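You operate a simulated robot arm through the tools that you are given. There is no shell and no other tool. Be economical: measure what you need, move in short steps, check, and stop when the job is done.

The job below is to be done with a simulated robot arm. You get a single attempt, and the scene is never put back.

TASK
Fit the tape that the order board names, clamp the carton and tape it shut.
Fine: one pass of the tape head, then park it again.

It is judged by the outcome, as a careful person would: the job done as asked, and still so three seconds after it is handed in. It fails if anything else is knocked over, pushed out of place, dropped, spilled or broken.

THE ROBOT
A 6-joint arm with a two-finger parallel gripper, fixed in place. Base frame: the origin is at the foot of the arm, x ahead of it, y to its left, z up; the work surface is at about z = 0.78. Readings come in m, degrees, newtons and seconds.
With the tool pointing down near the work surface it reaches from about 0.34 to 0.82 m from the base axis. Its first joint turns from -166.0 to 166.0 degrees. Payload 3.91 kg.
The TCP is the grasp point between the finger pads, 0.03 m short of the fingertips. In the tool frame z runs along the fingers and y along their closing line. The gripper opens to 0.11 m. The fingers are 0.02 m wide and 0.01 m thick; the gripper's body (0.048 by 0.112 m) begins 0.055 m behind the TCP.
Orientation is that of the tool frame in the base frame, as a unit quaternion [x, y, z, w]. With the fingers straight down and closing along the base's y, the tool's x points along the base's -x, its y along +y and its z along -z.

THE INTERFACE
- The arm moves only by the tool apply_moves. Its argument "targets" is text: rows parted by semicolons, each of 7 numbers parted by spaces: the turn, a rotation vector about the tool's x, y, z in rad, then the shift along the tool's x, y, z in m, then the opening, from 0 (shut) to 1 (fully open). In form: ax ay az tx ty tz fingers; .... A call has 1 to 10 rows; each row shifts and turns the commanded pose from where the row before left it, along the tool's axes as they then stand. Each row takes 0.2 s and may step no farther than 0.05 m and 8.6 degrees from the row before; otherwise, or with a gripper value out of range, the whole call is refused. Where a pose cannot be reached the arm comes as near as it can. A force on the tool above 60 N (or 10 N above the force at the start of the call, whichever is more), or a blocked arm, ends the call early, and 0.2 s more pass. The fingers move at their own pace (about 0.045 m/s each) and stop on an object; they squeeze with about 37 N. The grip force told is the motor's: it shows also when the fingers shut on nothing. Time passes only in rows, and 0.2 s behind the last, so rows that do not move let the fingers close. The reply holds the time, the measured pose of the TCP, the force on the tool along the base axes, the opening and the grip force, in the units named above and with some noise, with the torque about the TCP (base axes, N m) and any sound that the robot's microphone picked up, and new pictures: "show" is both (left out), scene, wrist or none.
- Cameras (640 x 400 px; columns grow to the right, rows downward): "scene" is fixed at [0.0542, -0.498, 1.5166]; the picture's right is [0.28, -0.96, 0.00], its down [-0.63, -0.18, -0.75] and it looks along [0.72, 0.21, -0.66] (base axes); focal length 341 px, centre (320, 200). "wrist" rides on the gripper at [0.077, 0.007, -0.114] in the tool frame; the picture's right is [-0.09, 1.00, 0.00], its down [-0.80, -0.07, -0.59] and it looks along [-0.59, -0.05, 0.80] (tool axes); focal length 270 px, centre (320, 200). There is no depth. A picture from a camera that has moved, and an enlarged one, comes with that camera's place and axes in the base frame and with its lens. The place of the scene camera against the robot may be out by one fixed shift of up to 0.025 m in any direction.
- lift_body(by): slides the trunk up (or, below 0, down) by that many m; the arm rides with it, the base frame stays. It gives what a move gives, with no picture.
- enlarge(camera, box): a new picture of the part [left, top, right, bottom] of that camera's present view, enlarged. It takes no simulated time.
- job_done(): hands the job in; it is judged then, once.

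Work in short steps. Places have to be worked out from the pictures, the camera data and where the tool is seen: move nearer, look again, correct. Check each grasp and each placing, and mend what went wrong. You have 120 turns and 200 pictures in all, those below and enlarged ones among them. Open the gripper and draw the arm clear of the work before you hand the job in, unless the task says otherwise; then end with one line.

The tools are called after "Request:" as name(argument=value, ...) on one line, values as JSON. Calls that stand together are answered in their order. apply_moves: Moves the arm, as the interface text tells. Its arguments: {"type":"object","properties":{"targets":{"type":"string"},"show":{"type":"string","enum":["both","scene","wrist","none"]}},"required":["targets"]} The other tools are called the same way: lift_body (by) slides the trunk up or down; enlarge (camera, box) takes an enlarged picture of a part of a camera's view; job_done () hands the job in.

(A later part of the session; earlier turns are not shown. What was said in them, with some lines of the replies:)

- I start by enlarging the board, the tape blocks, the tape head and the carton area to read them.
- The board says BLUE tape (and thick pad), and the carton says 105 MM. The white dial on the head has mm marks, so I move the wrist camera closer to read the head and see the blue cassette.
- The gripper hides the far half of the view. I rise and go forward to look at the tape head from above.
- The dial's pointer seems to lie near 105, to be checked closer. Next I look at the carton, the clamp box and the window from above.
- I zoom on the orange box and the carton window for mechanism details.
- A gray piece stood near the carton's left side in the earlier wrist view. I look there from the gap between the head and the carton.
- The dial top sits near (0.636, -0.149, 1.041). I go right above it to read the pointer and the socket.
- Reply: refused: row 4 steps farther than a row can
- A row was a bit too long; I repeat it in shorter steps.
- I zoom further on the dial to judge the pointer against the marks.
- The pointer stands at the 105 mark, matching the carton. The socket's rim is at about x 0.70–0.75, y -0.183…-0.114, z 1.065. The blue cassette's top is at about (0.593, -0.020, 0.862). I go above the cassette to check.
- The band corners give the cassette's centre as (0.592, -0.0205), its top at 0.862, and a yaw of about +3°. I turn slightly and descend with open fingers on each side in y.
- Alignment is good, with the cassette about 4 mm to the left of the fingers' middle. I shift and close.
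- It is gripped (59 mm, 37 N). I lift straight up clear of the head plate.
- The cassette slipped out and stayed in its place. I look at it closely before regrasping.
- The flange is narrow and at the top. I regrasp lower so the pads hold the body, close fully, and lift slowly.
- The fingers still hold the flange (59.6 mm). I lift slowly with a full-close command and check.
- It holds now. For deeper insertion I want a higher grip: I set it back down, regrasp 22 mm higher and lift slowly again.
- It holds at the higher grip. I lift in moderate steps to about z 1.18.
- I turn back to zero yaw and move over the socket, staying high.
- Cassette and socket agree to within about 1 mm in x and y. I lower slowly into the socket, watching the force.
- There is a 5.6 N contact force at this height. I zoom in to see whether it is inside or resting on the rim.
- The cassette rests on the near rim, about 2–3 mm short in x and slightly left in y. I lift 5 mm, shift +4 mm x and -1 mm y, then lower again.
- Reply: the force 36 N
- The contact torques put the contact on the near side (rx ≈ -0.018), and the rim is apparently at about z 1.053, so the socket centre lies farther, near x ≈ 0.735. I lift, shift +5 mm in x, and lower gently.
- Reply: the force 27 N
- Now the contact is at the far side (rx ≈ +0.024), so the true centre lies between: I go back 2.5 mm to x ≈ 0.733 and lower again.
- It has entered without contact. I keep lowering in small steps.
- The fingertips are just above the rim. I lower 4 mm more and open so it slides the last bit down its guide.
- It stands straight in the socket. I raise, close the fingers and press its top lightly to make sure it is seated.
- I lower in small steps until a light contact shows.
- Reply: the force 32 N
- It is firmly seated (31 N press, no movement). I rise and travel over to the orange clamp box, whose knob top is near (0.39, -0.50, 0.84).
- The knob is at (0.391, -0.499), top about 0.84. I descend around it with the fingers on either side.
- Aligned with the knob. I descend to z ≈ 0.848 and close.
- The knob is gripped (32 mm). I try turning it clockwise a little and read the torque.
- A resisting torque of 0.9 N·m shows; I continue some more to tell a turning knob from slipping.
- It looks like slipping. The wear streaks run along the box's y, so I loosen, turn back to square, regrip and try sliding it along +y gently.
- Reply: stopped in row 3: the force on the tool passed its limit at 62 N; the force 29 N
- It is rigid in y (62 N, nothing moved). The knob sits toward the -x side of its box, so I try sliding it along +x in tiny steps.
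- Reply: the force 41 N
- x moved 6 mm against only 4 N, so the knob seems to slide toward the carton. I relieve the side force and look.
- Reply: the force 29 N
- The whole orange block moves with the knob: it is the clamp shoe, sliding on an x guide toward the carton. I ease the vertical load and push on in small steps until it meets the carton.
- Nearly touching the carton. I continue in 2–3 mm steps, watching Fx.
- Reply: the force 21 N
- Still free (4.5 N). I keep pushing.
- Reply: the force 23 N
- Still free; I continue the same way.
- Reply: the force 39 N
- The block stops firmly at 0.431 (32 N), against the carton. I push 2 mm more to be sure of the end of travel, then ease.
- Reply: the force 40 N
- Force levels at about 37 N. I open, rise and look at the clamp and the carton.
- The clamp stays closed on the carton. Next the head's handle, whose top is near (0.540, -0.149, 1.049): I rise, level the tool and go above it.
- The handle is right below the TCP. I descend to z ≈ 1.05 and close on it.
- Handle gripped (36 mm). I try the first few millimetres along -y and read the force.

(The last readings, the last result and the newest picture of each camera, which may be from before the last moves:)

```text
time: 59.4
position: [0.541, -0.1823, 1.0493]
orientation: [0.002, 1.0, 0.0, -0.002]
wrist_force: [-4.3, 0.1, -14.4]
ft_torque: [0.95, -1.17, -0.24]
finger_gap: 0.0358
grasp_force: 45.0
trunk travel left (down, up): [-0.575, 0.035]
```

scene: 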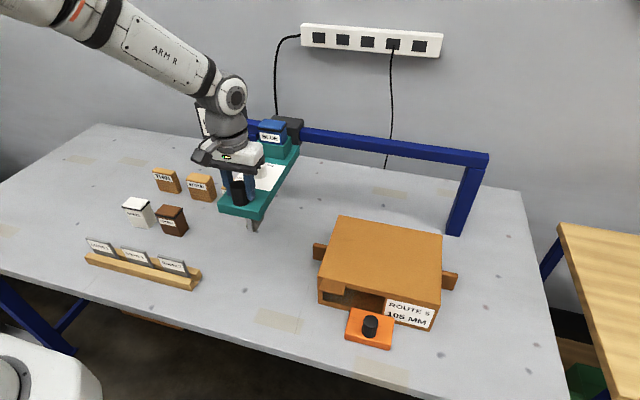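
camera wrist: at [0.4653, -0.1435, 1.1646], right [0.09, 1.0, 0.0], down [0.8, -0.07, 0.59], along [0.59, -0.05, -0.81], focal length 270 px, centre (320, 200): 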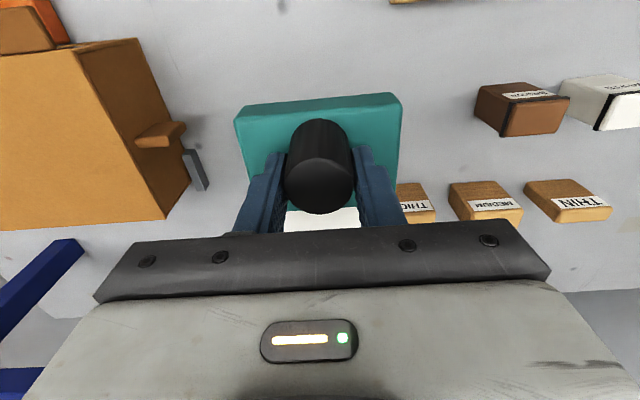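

The head slides freely. I go on to y ≈ -0.28 and check the blade against the carton's ear and top.

Request:
apply_moves(targets="0 0 0 0 -0.012 0.001 0; 0 0 0 0 -0.015 0 0; 0 0 0 0 -0.015 0 0; 0 0 0 0 -0.015 0 0; 0 0 0 0 -0.015 0 0; 0 0 0 0 -0.015 0 0", show="both")

Request:
enlarge(camera="scene", box=[230, 140, 460, 320])

```text
time: 60.8
position: [0.5416, -0.2688, 1.0495]
orientation: [0.001, 1.0, -0.001, 0.0]
wrist_force: [1.2, -2.4, 3.4]
ft_torque: [1.41, 1.05, 0.27]
finger_gap: 0.0357
grasp_force: 45.0
trunk travel left (down, up): [-0.575, 0.035]
camera wrist: at [0.465, -0.2618, 1.1645], right [0.09, 1.0, 0.0], down [0.8, -0.07, 0.59], along [0.59, -0.06, -0.8], focal length 270 px, centre (320, 200)
```

scene: 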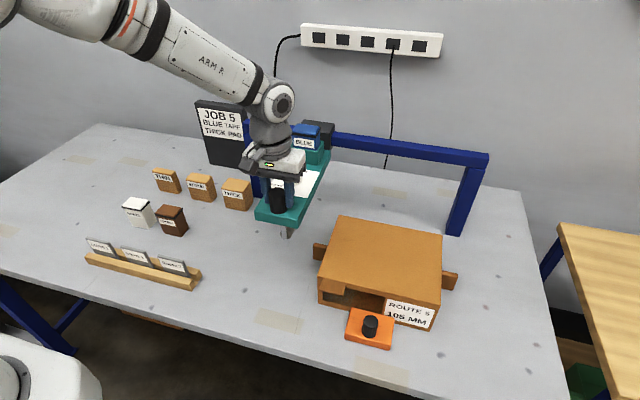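
wrist: 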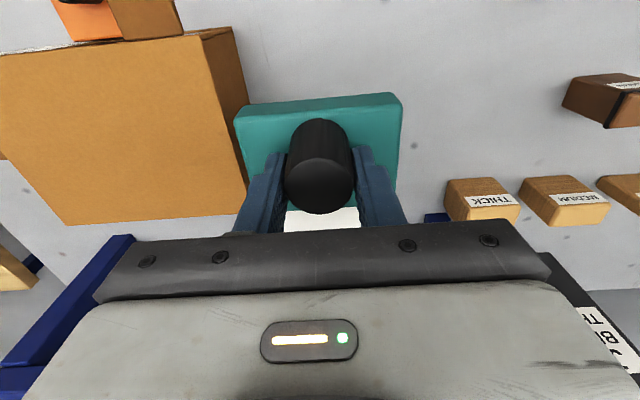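

```text
2.22 times, centred on (345, 230) of scene
camera zoom: at [0.0542, -0.498, 1.5166], right [0.28, -0.96, 0.0], down [-0.63, -0.18, -0.75], along [0.72, 0.21, -0.66], focal length 757 px, centre (264, 133)
```

zoom: 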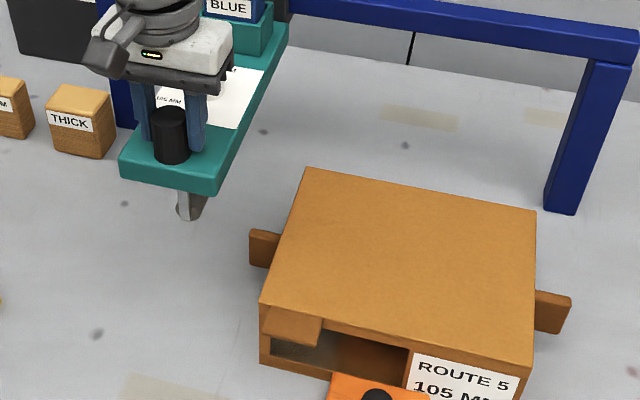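

The blade's lower end works out to about z 0.886 from earlier wrist views, matching the 105 mm carton top. I advance further, in small steps as the blade meets the carton.

Request:
apply_moves(targets="0 0 0 0 -0.015 0 0; 0 0 0 0 -0.015 0 0; 0 0 0 0 -0.015 0 0; 0 0 0 0 -0.012 0 0; 0 0 0 0 -0.01 0 0; 0 0 0 0 -0.01 0 0", show="scene")

Request:
enlarge(camera="scene", box=[250, 140, 460, 320])

```text
time: 62.2
position: [0.5412, -0.3459, 1.0499]
orientation: [0.001, 1.0, -0.001, -0.001]
wrist_force: [4.9, -0.2, 5.3]
ft_torque: [1.51, 0.4, -0.08]
finger_gap: 0.0359
grasp_force: 44.9
trunk travel left (down, up): [-0.575, 0.035]
```

scene: 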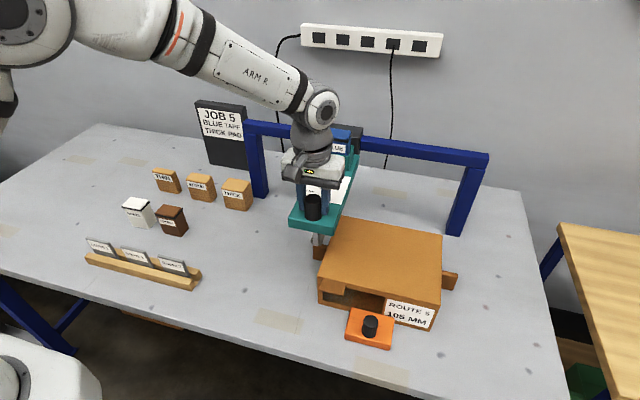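

```text
2.22 times, centred on (355, 230) of scene
camera zoom: at [0.0542, -0.498, 1.5166], right [0.28, -0.96, 0.0], down [-0.63, -0.18, -0.75], along [0.72, 0.21, -0.66], focal length 757 px, centre (242, 133)
```

zoom: 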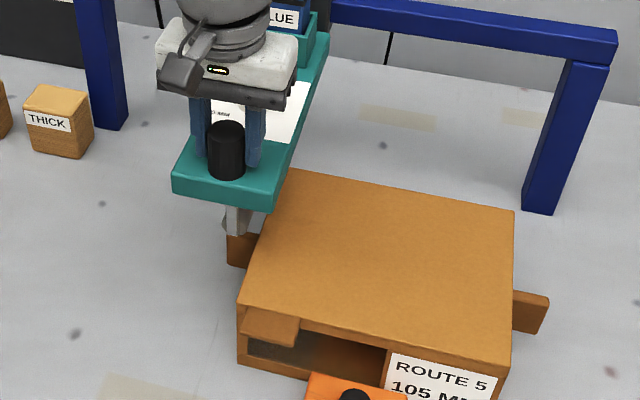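

No contact yet. I continue over the carton's left edge in 1 cm steps.

Request:
apply_moves(targets="0 0 0 0 -0.008 0 0; 0 0 0 0 -0.008 0 0; 0 0 0 0 -0.008 0 0; 0 0 0 0 -0.01 0 0; 0 0 0 0 -0.01 0 0", show="scene")

Request:
enlarge(camera="scene", box=[270, 160, 420, 290])

```text
time: 63.4
position: [0.5425, -0.3888, 1.0508]
orientation: [0.001, 1.0, -0.001, -0.001]
wrist_force: [6.2, -0.5, 5.4]
ft_torque: [1.12, -0.84, 0.11]
finger_gap: 0.0357
grasp_force: 44.8
trunk travel left (down, up): [-0.575, 0.035]
```

scene: 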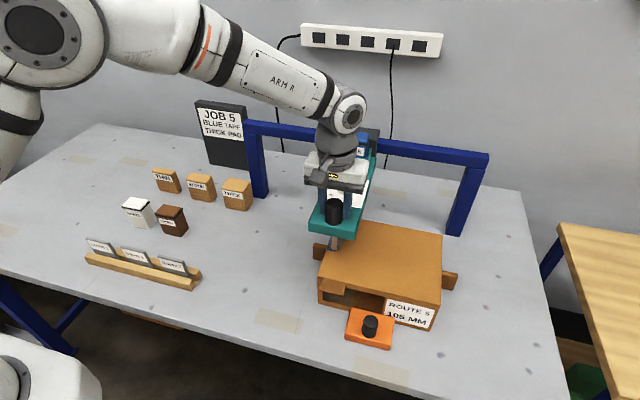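

```text
3.08 times, centred on (345, 225) of scene
camera zoom: at [0.0542, -0.498, 1.5166], right [0.28, -0.96, 0.0], down [-0.63, -0.18, -0.75], along [0.72, 0.21, -0.66], focal length 1048 px, centre (243, 123)
```

zoom: 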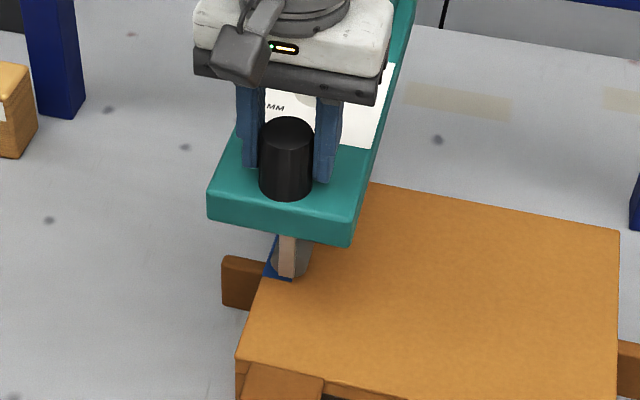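

Blue tape is being laid on the carton. I continue the pass at a steady pace.

Request:
apply_moves(targets="0 0 0 0 -0.012 0 0; 0 0 0 0 -0.014 0 0; 0 0 0 0 -0.014 0 0; 0 0 0 0 -0.014 0 0; 0 0 0 0 -0.014 0 0; 0 0 0 0 -0.014 0 0; 0 0 0 0 -0.014 0 0; 0 0 0 0 -0.014 0 0", show="scene")

Request:
enlarge(camera="scene", box=[290, 160, 470, 330])

```text
time: 65.2
position: [0.541, -0.4996, 1.0488]
orientation: [0.001, 1.0, -0.001, -0.001]
wrist_force: [4.3, -1.3, 2.8]
ft_torque: [1.5, 0.44, 0.07]
finger_gap: 0.0357
grasp_force: 44.9
trunk travel left (down, up): [-0.575, 0.035]
```

scene: 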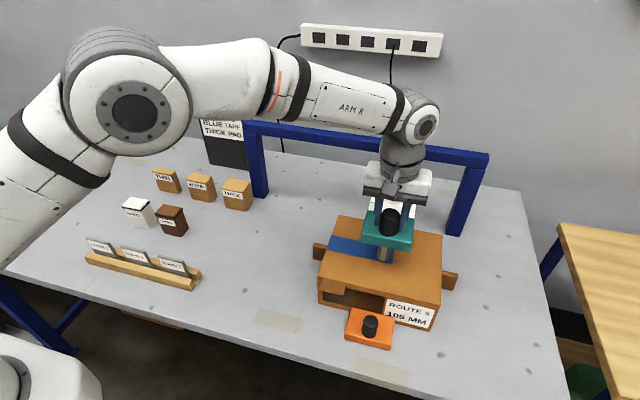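

```text
2.35 times, centred on (380, 245) of scene
camera zoom: at [0.0542, -0.498, 1.5166], right [0.28, -0.96, 0.0], down [-0.63, -0.18, -0.75], along [0.72, 0.21, -0.66], focal length 802 px, centre (179, 94)
```

zoom: 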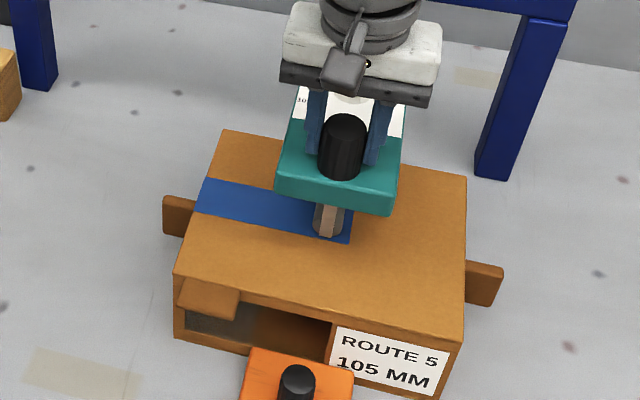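

The tape lies straight. I continue toward the right edge, watching that the arm still reaches.

Request:
apply_moves(targets="0 0 0 0 -0.014 0 0; 0 0 0 0 -0.014 0 0; 0 0 0 0 -0.014 0 0; 0 0 0 0 -0.014 0 0; 0 0 0 0 -0.014 0 0; 0 0 0 0 -0.014 0 0; 0 0 0 0 -0.014 0 0", show="scene")

Request:
enlarge(camera="scene", box=[310, 150, 510, 330])

```text
time: 66.8
position: [0.5416, -0.597, 1.0502]
orientation: [0.0, 1.0, -0.001, -0.002]
wrist_force: [8.3, -4.1, 4.1]
ft_torque: [1.17, 0.47, 0.12]
finger_gap: 0.0361
grasp_force: 44.6
trunk travel left (down, up): [-0.575, 0.035]
```

scene: 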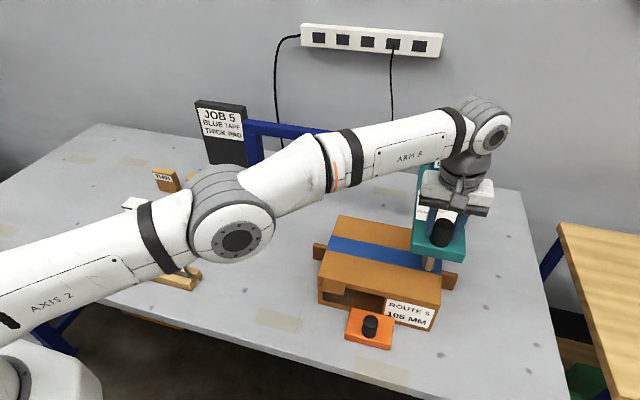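

```text
2.22 times, centred on (410, 240) of scene
camera zoom: at [0.0542, -0.498, 1.5166], right [0.28, -0.96, 0.0], down [-0.63, -0.18, -0.75], along [0.72, 0.21, -0.66], focal length 757 px, centre (120, 111)
```

zoom: 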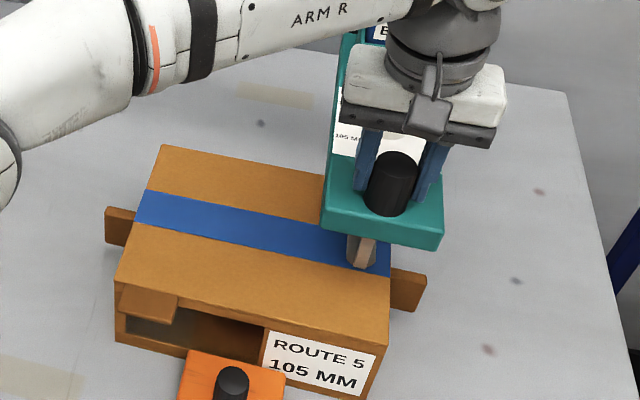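

The tape nearly reaches the right edge. I go a bit beyond it in small steps.

Request:
apply_moves(targets="0 0 0 0 -0.01 0 0; 0 0 0 0 -0.01 0 0; 0 0 0 0 -0.01 0 0; 0 0 0 0 -0.008 0 0", show="scene")

Request:
enlarge(camera="scene", box=[330, 150, 510, 320])

```text
time: 67.8
position: [0.542, -0.5967, 1.0502]
orientation: [0.0, 1.0, -0.001, 0.001]
wrist_force: [28.0, -1.0, 14.1]
ft_torque: [1.15, 0.45, 0.02]
finger_gap: 0.0359
grasp_force: 45.1
out of reach, approached as far as the arm can: row 1, 2, 3, 4
trunk travel left (down, up): [-0.575, 0.035]
```

scene: 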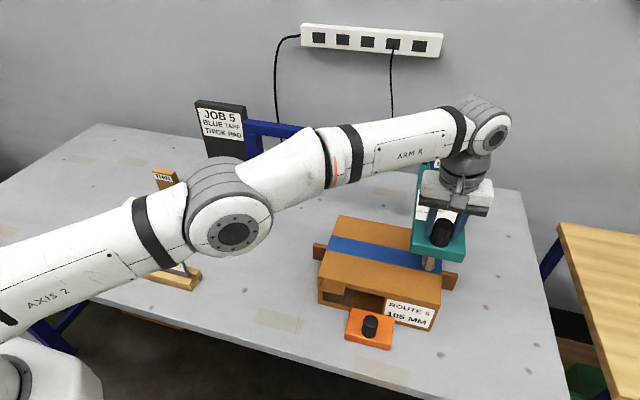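

```text
2.35 times, centred on (420, 235) of scene
camera zoom: at [0.0542, -0.498, 1.5166], right [0.28, -0.96, 0.0], down [-0.63, -0.18, -0.75], along [0.72, 0.21, -0.66], focal length 802 px, centre (85, 118)
```

zoom: 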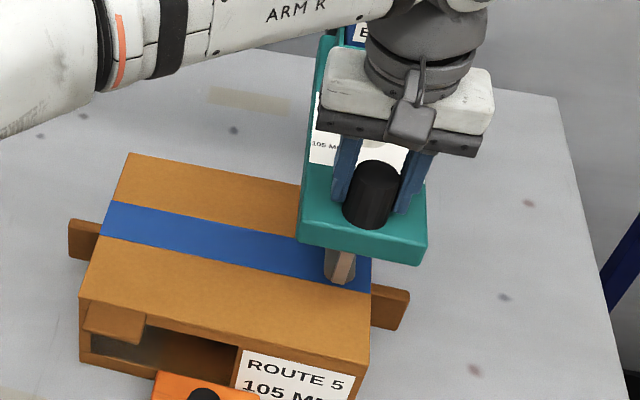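

The arm is at its reach limit with the tool straight down. Tilting the tool about the closing axis (fingers pointing outward, wrist coming back toward the base) will gain reach while keeping the grip; I tilt gently.

Request:
apply_moves(targets="0 -0.05 0 0 0 0 0; 0 -0.05 0 0 0 0 0; 0 -0.05 0 0 0 0 0; 0 -0.05 0 0 0 0 0", show="both")

```text
time: 68.8
position: [0.5363, -0.5991, 1.0477]
orientation: [0.002, 0.995, 0.0, 0.097]
wrist_force: [8.0, 2.4, 2.4]
ft_torque: [0.74, 1.34, 0.2]
finger_gap: 0.0353
grasp_force: 44.9
trunk travel left (down, up): [-0.575, 0.035]
camera wrist: at [0.4383, -0.592, 1.1452], right [0.09, 1.0, 0.02], down [0.67, -0.07, 0.74], along [0.74, -0.05, -0.67], focal length 270 px, centre (320, 200)
```

scene: 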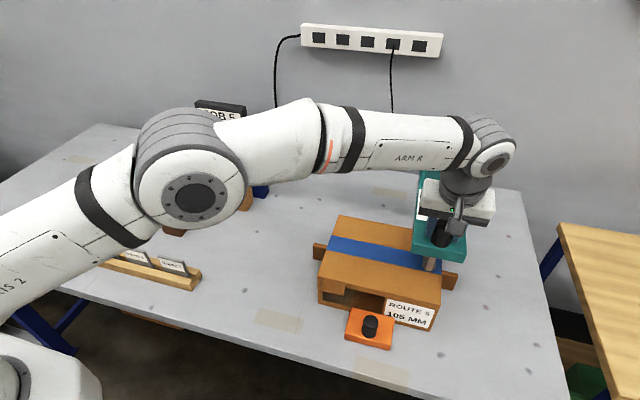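
wrist: 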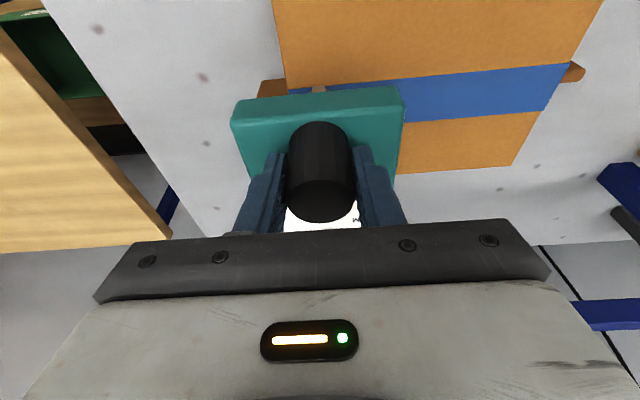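

The tilt worked and the arm has bent again. I tilt a bit more and carry on along -y past the carton's edge.

Request:
apply_moves(targets="0 -0.05 0 -0.003 0 0 0; 0 -0.05 0 0 0 0 0; 0 -0.05 0 0 -0.005 0 0; 0 0 0 0 -0.01 0 0; 0 0 0 0 -0.01 0 0; 0 0 0 0 -0.01 0 0", show="both")

Request:
enlarge(camera="scene", box=[330, 150, 510, 320])

```text
time: 69.9
position: [0.537, -0.6095, 1.0482]
orientation: [-0.002, 0.986, 0.008, 0.168]
wrist_force: [-15.7, 25.2, 9.1]
ft_torque: [-0.86, 0.28, 0.39]
finger_gap: 0.0361
grasp_force: 44.9
trunk travel left (down, up): [-0.575, 0.035]
stopped in row 5: the force on the tool passed its limit at 70 N (the readings are from after the stop); the commanded pose is now the measured one
camera wrist: at [0.4261, -0.6057, 1.1307], right [0.07, 1.0, 0.05], down [0.56, -0.08, 0.83], along [0.83, -0.04, -0.56], focal length 270 px, centre (320, 200)
```

scene: 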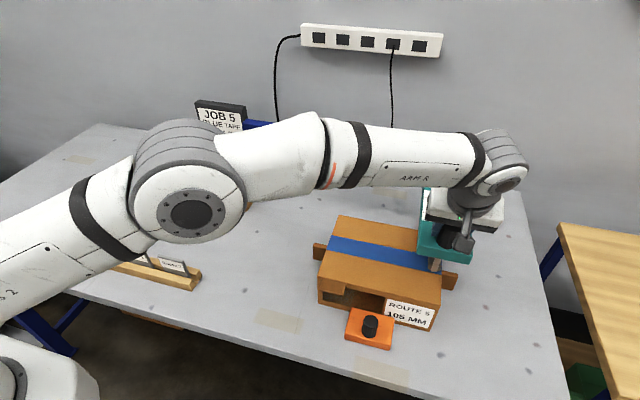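
wrist: 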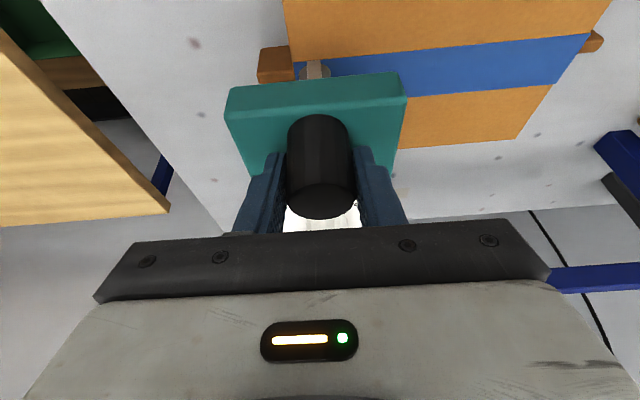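

```text
2.35 times, centred on (420, 235) of scene
camera zoom: at [0.0542, -0.498, 1.5166], right [0.28, -0.96, 0.0], down [-0.63, -0.18, -0.75], along [0.72, 0.21, -0.66], focal length 802 px, centre (85, 118)
```

zoom: 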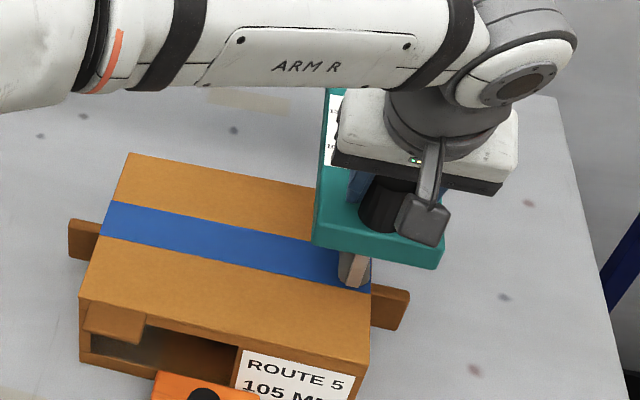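

The head stopped with about 70 N in y, perhaps its end stop. I zoom in on the tape's right end and the carriage.

Request:
enlarge(camera="wrist", box=[240, 20, 420, 130])

Request:
enlarge(camera="scene", box=[385, 215, 465, 290])

```text
3.56 times, centred on (330, 75) of wrist
camera zoom: at [0.4261, -0.6057, 1.1307], right [0.07, 1.0, 0.05], down [0.56, -0.08, 0.83], along [0.83, -0.04, -0.56], focal length 961 px, centre (284, 644)
```

zoom: 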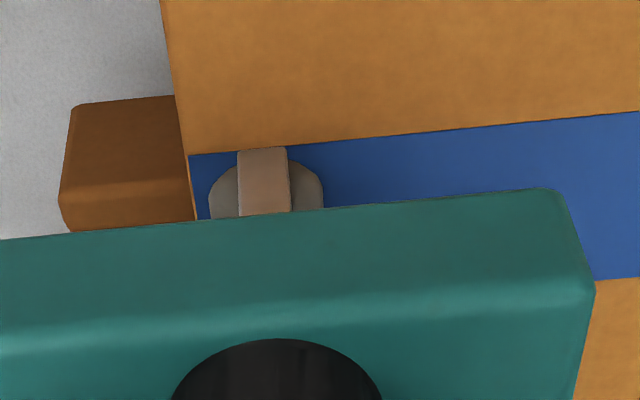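

```text
5.33 times, centred on (425, 252) of scene
camera zoom: at [0.0542, -0.498, 1.5166], right [0.28, -0.96, 0.0], down [-0.63, -0.18, -0.75], along [0.72, 0.21, -0.66], focal length 1817 px, centre (-240, -80)
```

zoom: 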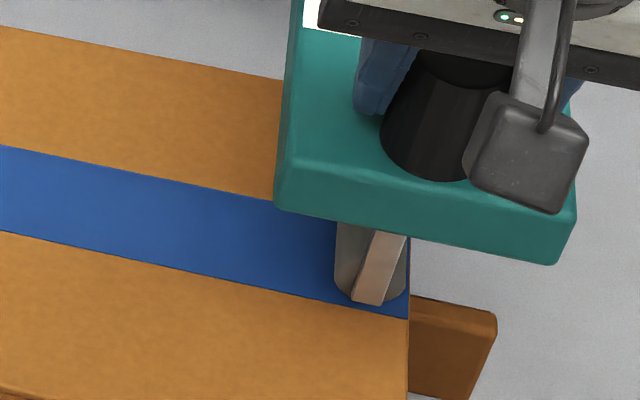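

The tape reaches the carton's right edge. I probe a few millimetres more to see if that is the end stop.

Request:
apply_moves(targets="0 0 0 0 -0.002 0 0; 0 0 0 0 -0.003 0 0; 0 0 0 0 -0.003 0 0", show="none")

```text
time: 70.6
position: [0.5365, -0.6107, 1.0477]
orientation: [-0.005, 0.986, 0.015, 0.167]
wrist_force: [-19.9, 33.8, 15.4]
ft_torque: [-0.88, 0.08, 0.23]
finger_gap: 0.0365
grasp_force: 44.6
trunk travel left (down, up): [-0.575, 0.035]
stopped in row 3: the force on the tool passed its limit at 64 N (the readings are from after the stop); the commanded pose is now the measured one
```

It is a hard end stop at y ≈ -0.61, so the pass is complete. I relieve the load and start back along +y.

Request:
apply_moves(targets="0.015 0 0.005 0 0.003 0 0; 0.015 0 0.005 0 0.004 0 0; 0 0 0 0 0.008 0 0; 0 0 0 0 0.01 0 0; 0 0 0 0 0.012 0 0; 0 0 0 0 0.012 0 0", show="both")

```text
time: 72.0
position: [0.5368, -0.5664, 1.0473]
orientation: [0.006, 0.986, -0.003, 0.168]
wrist_force: [-9.2, -1.2, 34.8]
ft_torque: [0.93, -0.43, -0.21]
finger_gap: 0.0358
grasp_force: 44.5
trunk travel left (down, up): [-0.575, 0.035]
camera wrist: at [0.427, -0.558, 1.1292], right [0.09, 1.0, 0.03], down [0.56, -0.07, 0.83], along [0.83, -0.06, -0.56], focal length 270 px, centre (320, 200)
```

scene: 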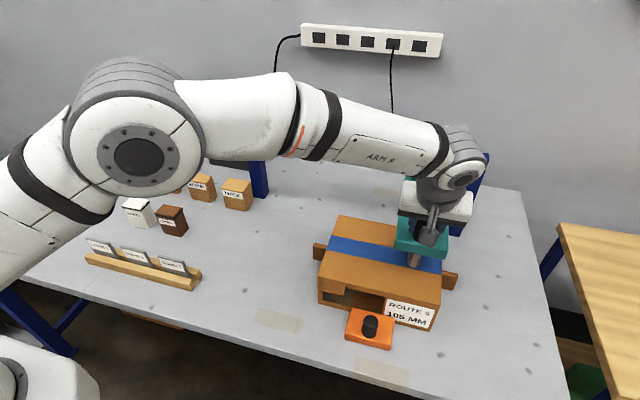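
wrist: 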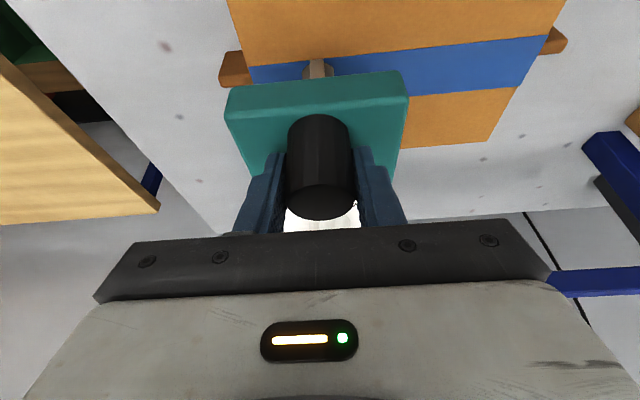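

The head follows back. I untilt while moving and ease the vertical load (35 N up).

Request:
apply_moves(targets="0 0.048 0 0 0.008 -0.002 0; 0 0.048 0 0 0.01 -0.001 0; 0 0.048 -0.005 0 0.01 0 0; 0 0.048 -0.005 0 0.012 0 0; 0 0.048 0 0 0.012 0 0; 0 0.048 0 0 0.012 0 0; 0 0.045 0 0 0.012 0 0", show="scene")

```text
time: 73.6
position: [0.541, -0.4909, 1.0429]
orientation: [0.001, 1.0, 0.003, 0.0]
wrist_force: [5.5, 2.1, -7.3]
ft_torque: [-1.64, -1.12, 0.17]
finger_gap: 0.0355
grasp_force: 44.6
trunk travel left (down, up): [-0.575, 0.035]
```

scene: 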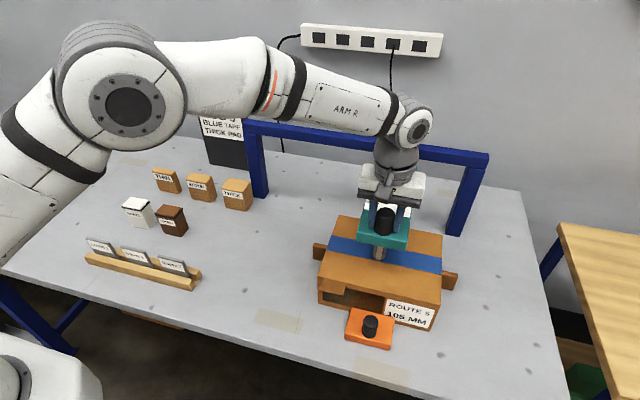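

The tool is upright again and the tape looks unbroken. I return toward the park position with steady steps.

Request:
apply_moves(targets="0 0 0 0 0.014 0 0; 0 0 0 0 0.016 0 0; 0 0 0 0 0.018 0 0; 0 0 0 0 0.018 0 0; 0 0 0 0 0.018 0 0; 0 0 0 0 0.018 0 0; 0 0 0 0 0.018 0 0; 0 0 0 0 0.018 0 0; 0 0 0 0 0.016 0 0; 0 0 0 0 0.016 0 0", show="none")

Request:
apply_moves(targets="0 0 0 0 0.016 0 0; 0 0 0 0 0.018 0 0; 0 0 0 0 0.018 0 0; 0 0 0 0 0.018 0 0; 0 0 0 0 0.018 0 0; 0 0 0 0 0.016 0 0; 0 0 0 0 0.016 0 0; 0 0 0 0 0.016 0 0; 0 0 0 0 0.012 0 0; 0 0 0 0 0.008 0 0", show="both")

```text
time: 75.8
position: [0.5405, -0.3214, 1.0433]
orientation: [0.0, 1.0, 0.003, -0.001]
wrist_force: [-10.6, 2.7, -25.2]
ft_torque: [-1.4, -0.73, 0.02]
finger_gap: 0.0357
grasp_force: 45.3
trunk travel left (down, up): [-0.575, 0.035]
```

```text
time: 78.0
position: [0.5406, -0.1653, 1.0432]
orientation: [0.0, 1.0, 0.001, -0.001]
wrist_force: [-11.3, -1.2, -35.4]
ft_torque: [-1.1, -0.12, -0.11]
finger_gap: 0.0358
grasp_force: 45.1
trunk travel left (down, up): [-0.575, 0.035]
camera wrist: at [0.4631, -0.1591, 1.1582], right [0.09, 1.0, 0.0], down [0.8, -0.07, 0.59], along [0.59, -0.05, -0.8], focal length 270 px, centre (320, 200)
```

scene: 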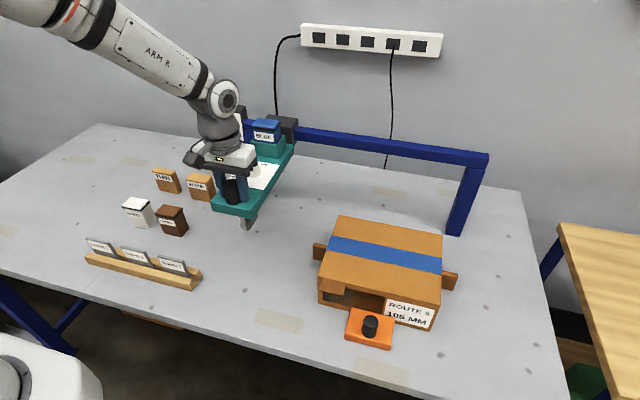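
wrist: 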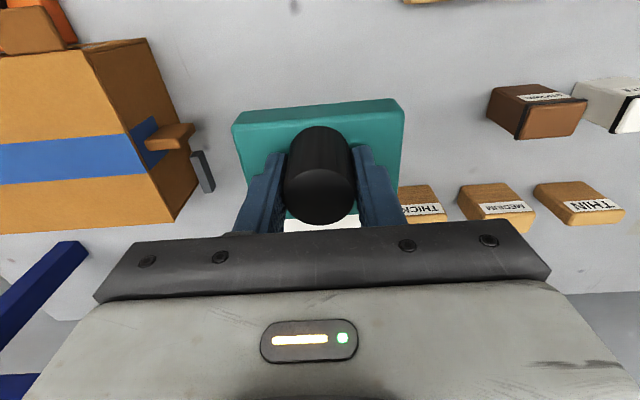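

The head is nearly home. I move the last 1.6 cm to the park stop.

Request:
apply_moves(targets="0 0 0 0 0.005 -0.001 0; 0 0 0 0 0.005 -0.001 0; 0 0 0 0 0.004 0 0; 0 0 0 0 0.003 0 0", show="none")

```text
time: 79.0
position: [0.5417, -0.1497, 1.0454]
orientation: [0.0, 1.0, 0.001, -0.001]
wrist_force: [-8.6, -7.0, -38.6]
ft_torque: [-0.96, 0.32, -0.07]
finger_gap: 0.036
grasp_force: 45.1
trunk travel left (down, up): [-0.575, 0.035]
```

It is at about the original place with 7 N of resistance. I nudge 2 mm more to confirm the park stop, then release and rise.

Request:
apply_moves(targets="0 0 0 0 0.001 0.001 0; 0 0 0 0 0.001 0.001 0; 0 0 0 0 0 0 0", show="none")

Request:
apply_moves(targets="0 0 0 0 -0.001 0 0.2; 0 0 0 0 0 0 0.6; 0 0 0 0 0 0 0.7; 0 0 0 0 0 -0.02 0.7; 0 0 0 0 0 -0.045 0.7; 0 0 0 0 0 -0.045 0.7; 0 0 0 0.045 0 -0.02 0.7; 0 0 0 0.045 0 -0.02 0.7; 0 0 0 0.045 0 -0.02 0.7", show="both")

Request:
enlarge(camera="scene", box=[300, 200, 480, 360])

Request:
enlarge(camera="scene", box=[190, 90, 310, 240])

```text
time: 79.8
position: [0.5403, -0.1491, 1.0463]
orientation: [0.0, 1.0, 0.001, 0.001]
wrist_force: [-7.4, -23.2, -17.7]
ft_torque: [-1.16, 1.28, -0.1]
finger_gap: 0.0358
grasp_force: 44.8
trunk travel left (down, up): [-0.575, 0.035]
```

```text
time: 81.8
position: [0.4014, -0.1458, 1.2155]
orientation: [0.0, 1.0, 0.0, 0.002]
wrist_force: [0.0, -0.5, -0.3]
ft_torque: [0.0, -0.02, 0.02]
finger_gap: 0.077
grasp_force: 0.0
trunk travel left (down, up): [-0.575, 0.035]
camera wrist: at [0.3242, -0.1406, 1.3297], right [0.09, 1.0, 0.0], down [0.8, -0.07, 0.6], along [0.59, -0.05, -0.8], focal length 270 px, centre (320, 200)
```

scene: 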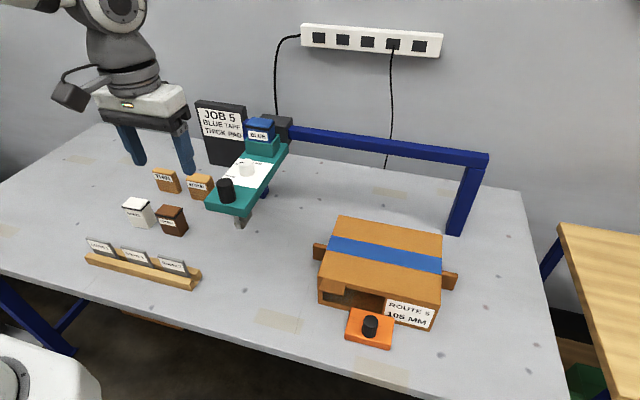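
wrist: 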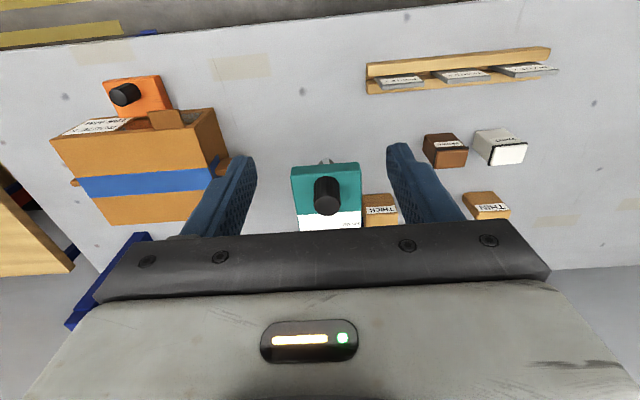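

```text
2.50 times, centred on (390, 280) of scene
camera zoom: at [0.0542, -0.498, 1.5166], right [0.28, -0.96, 0.0], down [-0.63, -0.18, -0.75], along [0.72, 0.21, -0.66], focal length 852 px, centre (145, 0)
```

zoom: 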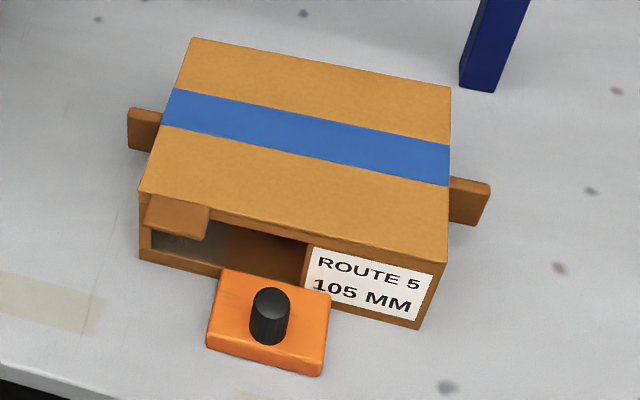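

```text
2.67 times, centred on (250, 165) of scene
camera zoom: at [0.0542, -0.498, 1.5166], right [0.28, -0.96, 0.0], down [-0.63, -0.18, -0.75], along [0.72, 0.21, -0.66], focal length 908 px, centre (507, 293)
```

zoom: 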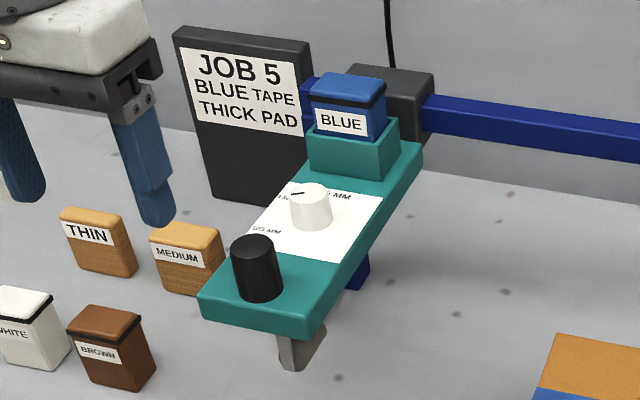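

The carton is clamped and taped in blue across its whole top. The head is parked with the blue cassette seated, nothing else has moved, and the arm is clear and open, so I hand in.

Request:
job_done()

```text
The job is handed in.
```

The blue tape is fitted, the carton is clamped and taped shut in one pass, and the tape head is back at its park stop; the underside of the right-hand fold was not visible to check.
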